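You operate a simulated robot arm through the tools that you are given. There is no shell and no other tool. Be economical: measure what you need, move in short steps, check, and stop when the job is done.

Carry out the task below with a simulated robot arm. There is one attempt and no reset: what you move stays moved.

TASK
Open the green drawer.
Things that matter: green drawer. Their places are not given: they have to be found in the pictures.

It is judged by the outcome, as a careful person would: the job done as asked, and still so three seconds after it is handed in. It fails if anything else is knocked over, pushed out of place, dropped, spilled or broken.

THE ROBOT
A 6-joint arm with a two-finger parallel gripper, fixed in place. Base frame: the origin is at the foot of the arm, x ahead of it, y to its left, z up. Lengths are in mm, angles in degrees, forces in N, time in s.
Its first joint turns from -66.0 to 66.0 degrees. Payload 2.9 kg.
Tool frame: the origin (TCP) lies between the finger pads and is the grasp point; the fingertips stand 30 mm ahead of it; z points along the fingers, y is the line along which they close. The gripper opens to 110 mm. The fingers are 20 mm wide and 10 mm thick; the gripper's body (48 by 112 mm) begins 55 mm behind the TCP.
Orientation is that of the tool frame in the base frame, as [roll, pitch, yaw] about the fixed x, y, z axes, in that order (R = Rz(yaw) Ry(pitch) Rx(roll)). With the fingers straight down and closing along the base's y, the tool's x points along the base's -x, its y along +y and its z along -z.

THE INTERFACE
- The arm moves only by the tool apply_moves. Its argument "rows" is a list of rows, each a list of 6 numbers: the shift along the tool's x, y, z in units of 400 mm (1.0 is 400 mm), then the turn, a rotation vector about the tool's x, y, z in units of 120 degrees (1.0 is 120 degrees). In form: [[x, y, z, rx, ry, rz], ...]. A call has 1 to 10 rows; each row is the pose to reach, as a shift and turn from the pose commanded when the call began, along the tool's axes at that moment. "grip" is the gripper command, from -1 (shut) to 1 (fully open), values between in proportion, set as the call begins (left out, the last holds). A call with a number of a shift or a turn outside -1 to 1 is refused whole. A row lasts 0.2 s, in which the tool goes at most 50 mm and 8.6 degrees; a call with a longer step from one row to the next is refused whole, and so is a gripper value outside its range. A pose out of reach is approached as far as the arm can. The call stops where the force on the tool passes 40 N (or 10 N more than at its start, if that is more) or the arm is blocked; 0.2 s more then pass. The fingers move at their own pace (about 108 mm/s each) and stop on an object; they squeeze with about 26 N. The grip force told is the motor's: it shows also when the fingers shut on nothing. Time passes only in rows, and 0.2 s behind the last, so rows that repeat a pose let the fingers close. It gives the time, the measured TCP pose, the force on the tool (base axes), the opening and the grip force at its end, in the units of the frame above (readings bear some noise), and new pictures: "pictures" is both (left out), scene, wrist or none.
- Cameras (640 x 400 px; columns grow to the right, rows downward): "scene" is fixed at [78.7, 431.2, 1379.8]; the picture's right is [-0.85, -0.53, 0.00], its down [-0.30, 0.48, -0.82] and it looks along [0.44, -0.70, -0.57] (base axes); focal length 350 px, centre (320, 200). "wrist" rides on the gripper at [-36, 0, -57] in the tool frame; the picture's right is [0.00, -1.00, 0.00], its down [0.97, 0.00, -0.24] and it looks along [0.24, 0.00, 0.97] (tool axes); focal length 218 px, centre (320, 200).
- probe_pixels(camera, pixels): for up to 12 pixels [column, row] of the newest picture of that camera ("zoom" is the newest enlarged one), the place [x, y, z] in the base frame of the surface seen there, good to about 2 mm, but the place of the scene camera against the robot may be out by one fixed shift of up to 25 mm in any direction. No time passes.
- close_up(camera, box): a new picture of the part [left, top, right, bottom] of that camera's present view, enlarged. No time passes.
- job_done(): hands the job in; it is judged then, once.

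Work in short steps. Measure before you move; look again where a grasp or a placing could have gone wrong, and mend it. You have 60 turns and 120 pictures in all, the two below and enlarged ones among them. Open the gripper and draw the arm clear of the work before you hand the job in, unless the task says otherwise; then end with one line.

The tools are called after ">>>" by a JSON object that holds its "op" and its "data". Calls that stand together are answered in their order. apply_moves: Moves the arm, as the interface text tells. Its arguments: {"type":"object","properties":{"rows":{"type":"array","items":{"type":"array","items":{"type":"number"}}},"grip":{"type":"number"},"pictures":{"type":"string","enum":["both","scene","wrist","none"]}},"required":["rows"]} The other tools are called the same way: probe_pixels (camera, pixels) gives the place of the surface under pixels of a picture; close_up (camera, box) takes an enlarged picture of a part of a camera's view; job_done () hands the job in.

At the start:

```text
clock: 0.0
eef_pos: [327.0, -315.6, 1025.3]
ee_rot: [180.0, 0.0, -180.0]
contact_force: [0.5, 0.4, 0.1]
width: 110.2
gripper_force: 0.0
```

scene: 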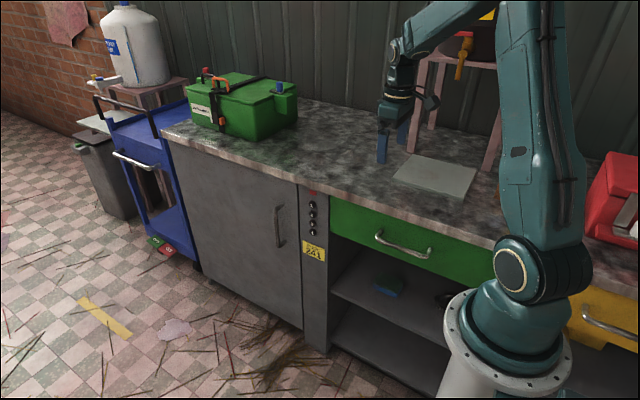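
wrist: 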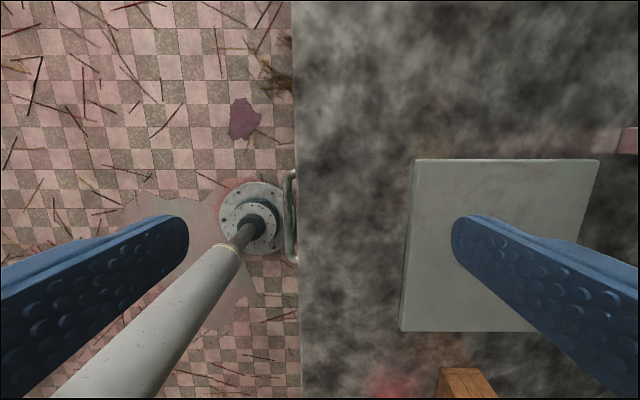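

The green drawer's handle is near (403,247) in the scene. I'll measure the handle and the drawer front.

>>> {"op": "probe_pixels", "data": {"camera": "scene", "pixels": [[377, 238], [390, 246], [403, 252], [416, 256], [428, 256], [400, 225], [345, 215], [440, 262], [350, 190], [480, 270], [420, 240], [279, 228]]}}

>>> {"op": "close_up", "data": {"camera": "scene", "box": [320, 180, 500, 292]}}

>>> {"op": "probe_pixels", "data": {"camera": "wrist", "pixels": [[291, 180], [287, 215], [292, 250], [297, 175], [297, 260], [300, 100], [302, 350], [297, 50], [293, 200], [289, 230]]}}

>>> {"op": "close_up", "data": {"camera": "wrist", "box": [240, 150, 340, 280]}}

```text
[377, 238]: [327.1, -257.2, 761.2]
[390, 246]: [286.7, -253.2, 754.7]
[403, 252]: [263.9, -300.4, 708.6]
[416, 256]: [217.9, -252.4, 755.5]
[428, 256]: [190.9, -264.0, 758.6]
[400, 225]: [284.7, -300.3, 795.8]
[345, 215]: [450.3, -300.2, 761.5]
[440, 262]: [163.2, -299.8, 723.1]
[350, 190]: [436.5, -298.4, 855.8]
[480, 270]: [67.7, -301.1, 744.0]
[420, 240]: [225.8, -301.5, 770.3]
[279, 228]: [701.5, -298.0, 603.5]
```

```text
3.56 times, centred on (410, 236) of scene
```

zoom: 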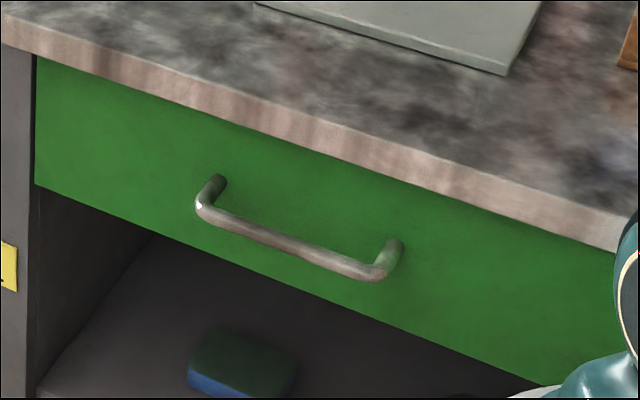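

```text
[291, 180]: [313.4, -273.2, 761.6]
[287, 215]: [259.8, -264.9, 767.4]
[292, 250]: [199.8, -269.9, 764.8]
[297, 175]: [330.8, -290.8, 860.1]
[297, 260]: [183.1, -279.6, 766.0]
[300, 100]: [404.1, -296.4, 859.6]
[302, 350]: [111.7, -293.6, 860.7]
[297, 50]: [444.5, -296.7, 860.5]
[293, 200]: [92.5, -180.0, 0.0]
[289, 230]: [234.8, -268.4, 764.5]
```

```text
3.08 times, centred on (290, 215) of wrist
```

zoom: 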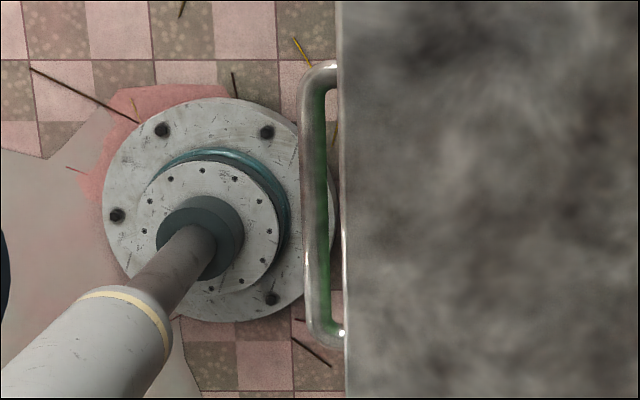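

Wrist camera: handle bar spans x≈185–325, y≈-262 to -270, z≈765. The counter edge is at y≈-293. With the gripper fully open I can lower the -y finger into that gap and hook the bar. First I'll hover above it.

>>> {"op": "apply_moves", "data": {"rows": [[0.036, 0.047, 0.05, 0, 0, 0], [0.071, 0.094, 0.11, 0, 0, 0], [0.107, 0.142, 0.17, 0, 0, 0], [0.142, 0.189, 0.24, 0, 0, 0], [0.1775, 0.236, 0.3125, 0, 0, 0], [0.1775, 0.236, 0.3125, 0, 0, 0]], "grip": 1}}

```text
clock: 1.4
eef_pos: [254.9, -220.5, 899.9]
ee_rot: [180.0, 0.0, -179.9]
contact_force: [0.0, 0.3, -0.5]
width: 110.2
gripper_force: 0.0
```

scene: 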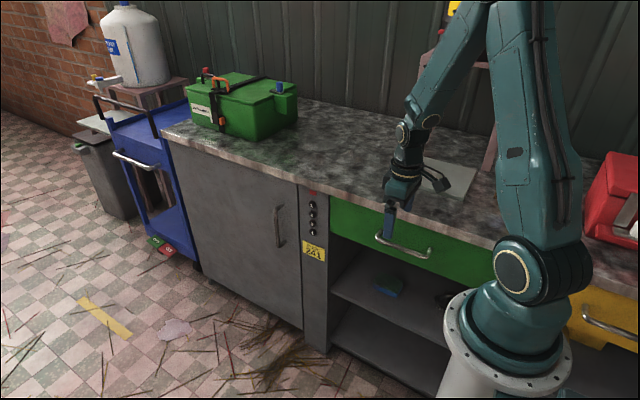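
wrist: 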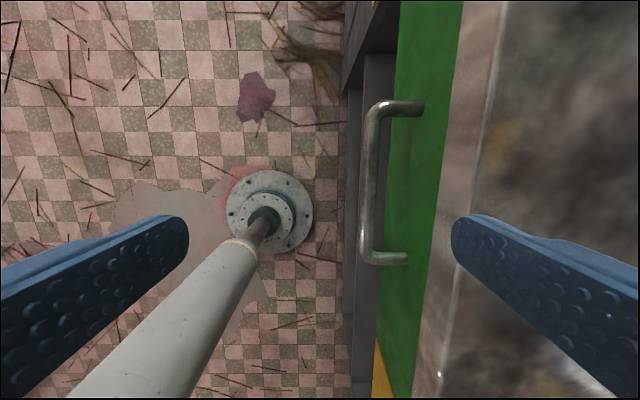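

I'll check the bar, counter edge and finger positions in the new wrist view.

>>> {"op": "probe_pixels", "data": {"camera": "wrist", "pixels": [[366, 150], [371, 150], [376, 150], [367, 220], [400, 180], [440, 180], [462, 180], [485, 120], [490, 60], [455, 240], [470, 218], [452, 222]]}}

>>> {"op": "close_up", "data": {"camera": "wrist", "box": [340, 80, 540, 280]}}

>>> {"op": "close_up", "data": {"camera": "scene", "box": [340, 160, 480, 280]}}

```text
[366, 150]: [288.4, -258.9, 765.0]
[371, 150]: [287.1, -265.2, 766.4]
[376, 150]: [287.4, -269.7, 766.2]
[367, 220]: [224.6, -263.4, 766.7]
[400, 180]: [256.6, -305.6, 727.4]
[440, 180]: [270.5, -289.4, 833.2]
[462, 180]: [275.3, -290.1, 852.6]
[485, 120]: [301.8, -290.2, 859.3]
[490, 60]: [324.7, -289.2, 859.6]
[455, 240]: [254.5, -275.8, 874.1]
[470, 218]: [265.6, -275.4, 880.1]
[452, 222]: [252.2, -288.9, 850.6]
```

```text
2.00 times, centred on (440, 180) of wrist
```

zoom: 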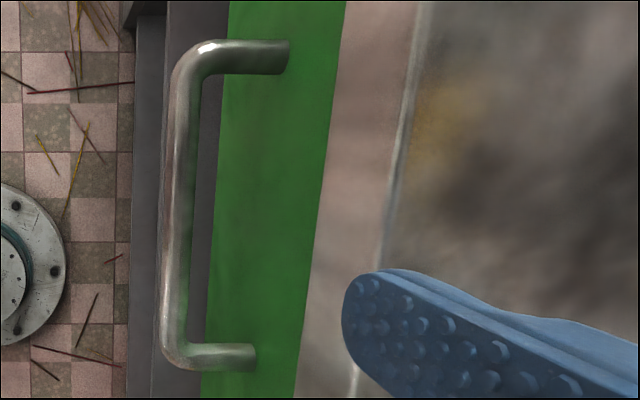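

```text
3.33 times, centred on (410, 220) of scene
```

zoom: 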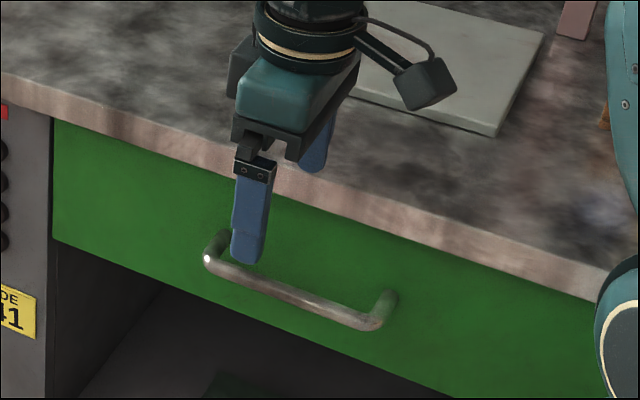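

Bar spans y -259 to -271 and the counter edge is at -290. The finger occupies about -275.5 to -285.5, so it is centred in the gap. I'll lower it slowly by 122 mm.

>>> {"op": "apply_moves", "data": {"rows": [[0, 0, 0.05, 0, 0, 0], [0, 0, 0.1, 0, 0, 0], [0, 0, 0.15, 0, 0, 0], [0, 0, 0.19, 0, 0, 0], [0, 0, 0.22, 0, 0, 0], [0, 0, 0.25, 0, 0, 0], [0, 0, 0.28, 0, 0, 0], [0, 0, 0.305, 0, 0, 0], [0, 0, 0.305, 0, 0, 0]]}}

```text
clock: 3.4
eef_pos: [255.9, -222.4, 778.5]
ee_rot: [-179.9, 0.0, 180.0]
contact_force: [-1.6, 5.9, 2.7]
width: 107.0
gripper_force: 0.0
```

scene: 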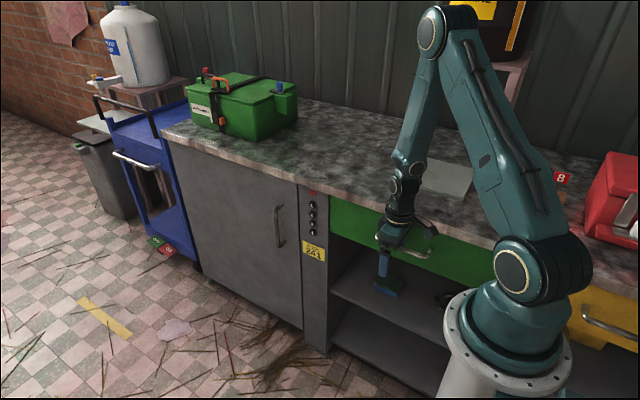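
wrist: 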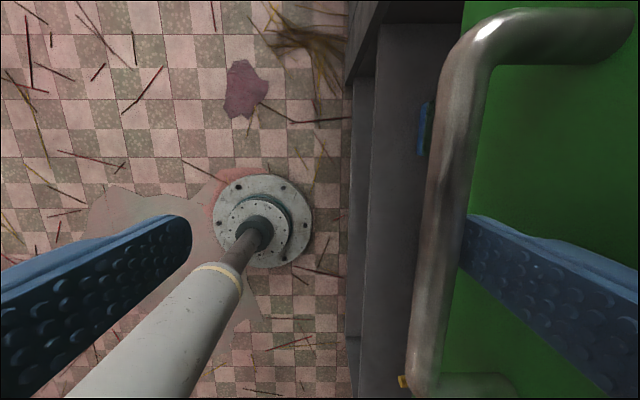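

The finger is behind the bar, touching the counter edge lightly. I'll pull gently along +y.

>>> {"op": "apply_moves", "data": {"rows": [[0, 0.015, 0, 0, 0, 0], [0, 0.03, 0, 0, 0, 0], [0, 0.05, 0, 0, 0, 0], [0, 0.07, 0, 0, 0, 0], [0, 0.09, 0, 0, 0, 0], [0, 0.11, 0, 0, 0, 0], [0, 0.13, 0, 0, 0, 0]]}}

```text
clock: 5.0
eef_pos: [255.4, -169.0, 778.2]
ee_rot: [-180.0, 0.0, 180.0]
contact_force: [0.1, -0.2, 1.4]
width: 109.7
gripper_force: 0.1
```

scene: 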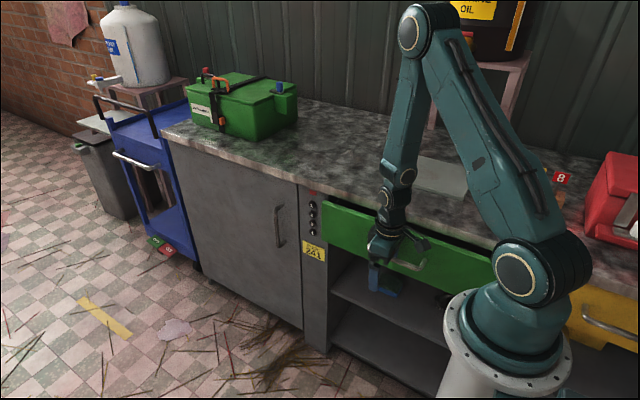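
wrist: 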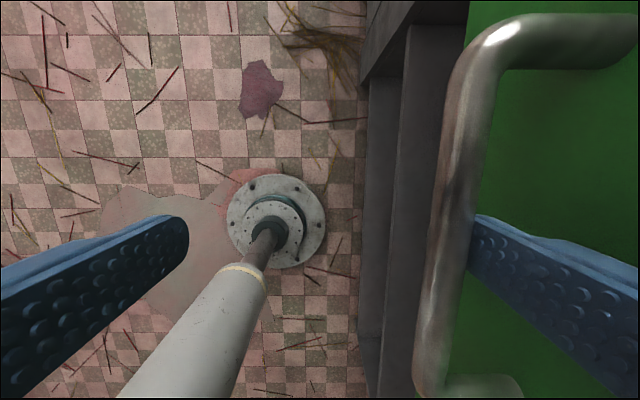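

The drawer is sliding easily. Before pulling further I'll check its right end against the robot's base.

>>> {"op": "probe_pixels", "data": {"camera": "scene", "pixels": [[326, 230], [470, 275], [490, 275], [485, 285], [462, 300], [500, 330], [450, 330], [510, 275], [575, 345], [600, 300], [572, 310], [490, 300]]}}

>>> {"op": "close_up", "data": {"camera": "scene", "box": [420, 200, 640, 340]}}

```text
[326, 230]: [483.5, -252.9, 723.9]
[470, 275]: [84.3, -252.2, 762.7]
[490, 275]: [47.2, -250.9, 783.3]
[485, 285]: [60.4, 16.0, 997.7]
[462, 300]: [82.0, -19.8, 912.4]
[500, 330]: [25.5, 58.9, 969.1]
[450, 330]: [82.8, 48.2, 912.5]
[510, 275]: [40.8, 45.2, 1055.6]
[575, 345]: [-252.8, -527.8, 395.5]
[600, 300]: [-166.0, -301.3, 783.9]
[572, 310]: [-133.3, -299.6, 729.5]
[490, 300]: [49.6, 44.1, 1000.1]
```

```text
2.86 times, centred on (530, 270) of scene
```

zoom: 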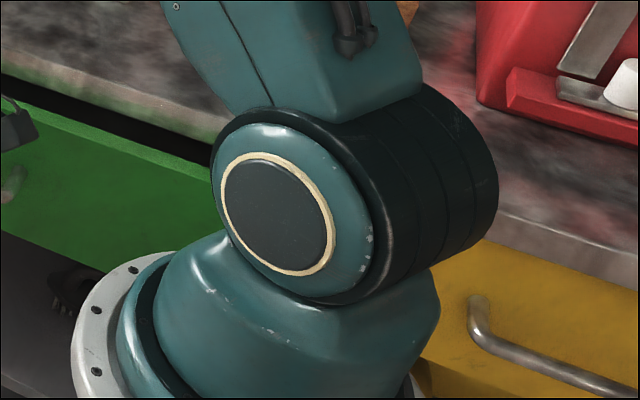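

The base flange is about 95 mm in radius at z≈910, and the drawer front is at y≈-262. I can safely pull about 110 mm more.

>>> {"op": "apply_moves", "data": {"rows": [[0, 0.03, 0, 0, 0, 0], [0, 0.06, 0, 0, 0, 0], [0, 0.09, 0, 0, 0, 0], [0, 0.12, 0, 0, 0, 0], [0, 0.15, 0, 0, 0, 0], [0, 0.18, 0, 0, 0, 0], [0, 0.21, 0, 0, 0, 0], [0, 0.24, 0, 0, 0, 0], [0, 0.265, 0, 0, 0, 0], [0, 0.28, 0, 0, 0, 0]]}}

```text
clock: 7.2
eef_pos: [256.0, -55.5, 779.9]
ee_rot: [-180.0, 0.0, 180.0]
contact_force: [0.8, -2.4, 0.8]
width: 109.9
gripper_force: 0.1
```

scene: 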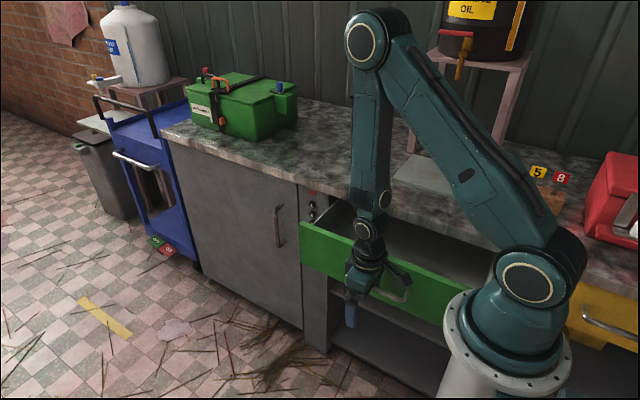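
wrist: 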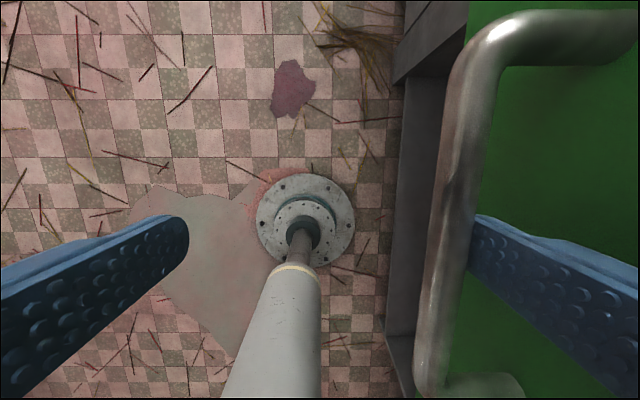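

The drawer is about 160 mm out. I'll measure the column and the drawer front to see how much more room there is.

>>> {"op": "probe_pixels", "data": {"camera": "wrist", "pixels": [[315, 385], [300, 385], [318, 330], [470, 360], [395, 360], [240, 385]]}}

>>> {"op": "probe_pixels", "data": {"camera": "scene", "pixels": [[305, 240], [430, 295], [440, 310], [350, 225], [420, 240], [449, 350], [470, 380]]}}

>>> {"op": "close_up", "data": {"camera": "scene", "box": [290, 180, 510, 320]}}

```text
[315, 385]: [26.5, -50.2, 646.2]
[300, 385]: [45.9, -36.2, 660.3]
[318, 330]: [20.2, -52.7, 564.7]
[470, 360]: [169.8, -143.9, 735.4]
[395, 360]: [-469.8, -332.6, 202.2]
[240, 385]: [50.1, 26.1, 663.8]
```

```text
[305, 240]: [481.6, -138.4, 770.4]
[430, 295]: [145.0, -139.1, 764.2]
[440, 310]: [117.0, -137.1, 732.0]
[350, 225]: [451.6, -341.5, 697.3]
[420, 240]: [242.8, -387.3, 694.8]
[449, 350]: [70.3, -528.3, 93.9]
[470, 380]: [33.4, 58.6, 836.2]
```

```text
2.86 times, centred on (400, 250) of scene
```

zoom: 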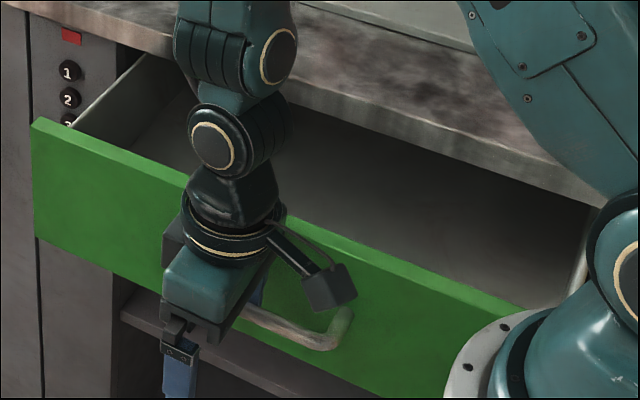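

The column radius is about 60 and the drawer front is at y≈-150. I'll pull about 48 mm more, slowly.

>>> {"op": "apply_moves", "data": {"rows": [[0, 0.02, 0, 0, 0, 0], [0, 0.04, 0, 0, 0, 0], [0, 0.06, 0, 0, 0, 0], [0, 0.08, 0, 0, 0, 0], [0, 0.1, 0, 0, 0, 0], [0, 0.115, 0, 0, 0, 0], [0, 0.12, 0, 0, 0, 0]]}}

```text
clock: 8.8
eef_pos: [256.6, -10.2, 779.1]
ee_rot: [179.9, 0.0, -179.9]
contact_force: [-0.2, -1.9, 0.3]
width: 110.1
gripper_force: 0.0
```

scene: 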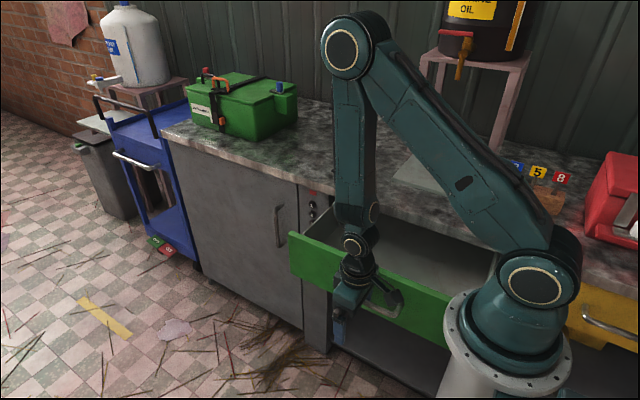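
wrist: 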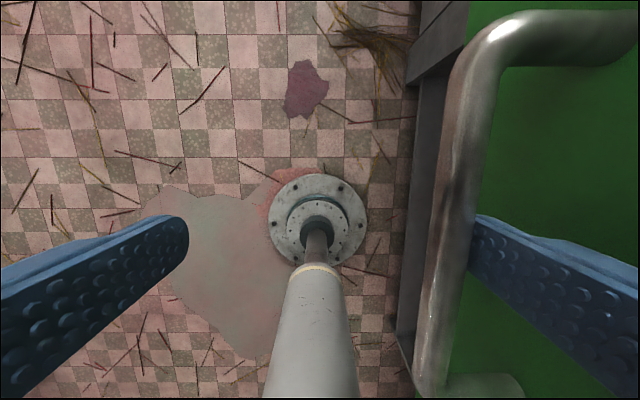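

The drawer is about 205 mm out. I'll ease the finger 6 mm off the bar and lift straight up.

>>> {"op": "apply_moves", "data": {"rows": [[0, -0.015, 0, 0, 0, 0], [0, -0.015, -0.04, 0, 0, 0], [0, -0.015, -0.1, 0, 0, 0], [0, -0.015, -0.18, 0, 0, 0], [0, -0.015, -0.28, 0, 0, 0], [0, -0.015, -0.38, 0, 0, 0], [0, -0.015, -0.46, 0, 0, 0], [0, -0.015, -0.5, 0, 0, 0], [0, -0.015, -0.5, 0, 0, 0]]}}

```text
clock: 10.8
eef_pos: [255.0, -14.5, 980.4]
ee_rot: [-180.0, 0.0, 180.0]
contact_force: [0.7, 0.6, 0.6]
width: 110.1
gripper_force: 0.1
```

scene: 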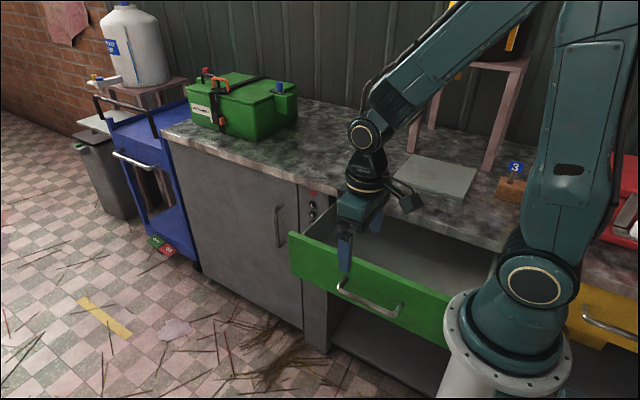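
wrist: 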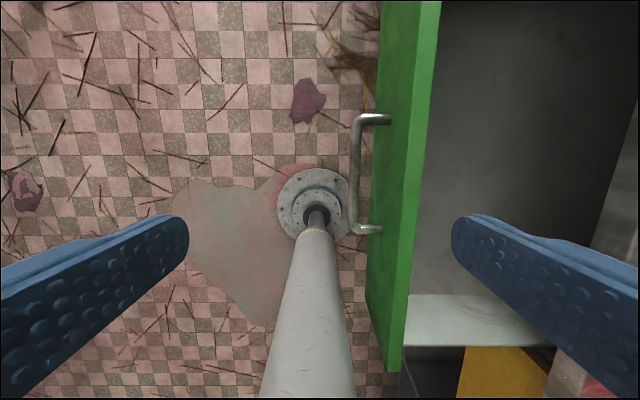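

The drawer stands open about 205 mm, the gripper is open, and the arm is clear of it. I'm handing the job in.

>>> {"op": "job_done", "data": {}}

```text
The job is handed in.
```

The green drawer is open about 205 mm, nothing else appears moved in the pictures, and the arm is clear of it; I stopped short of its full travel to keep the drawer front off the robot's base column.
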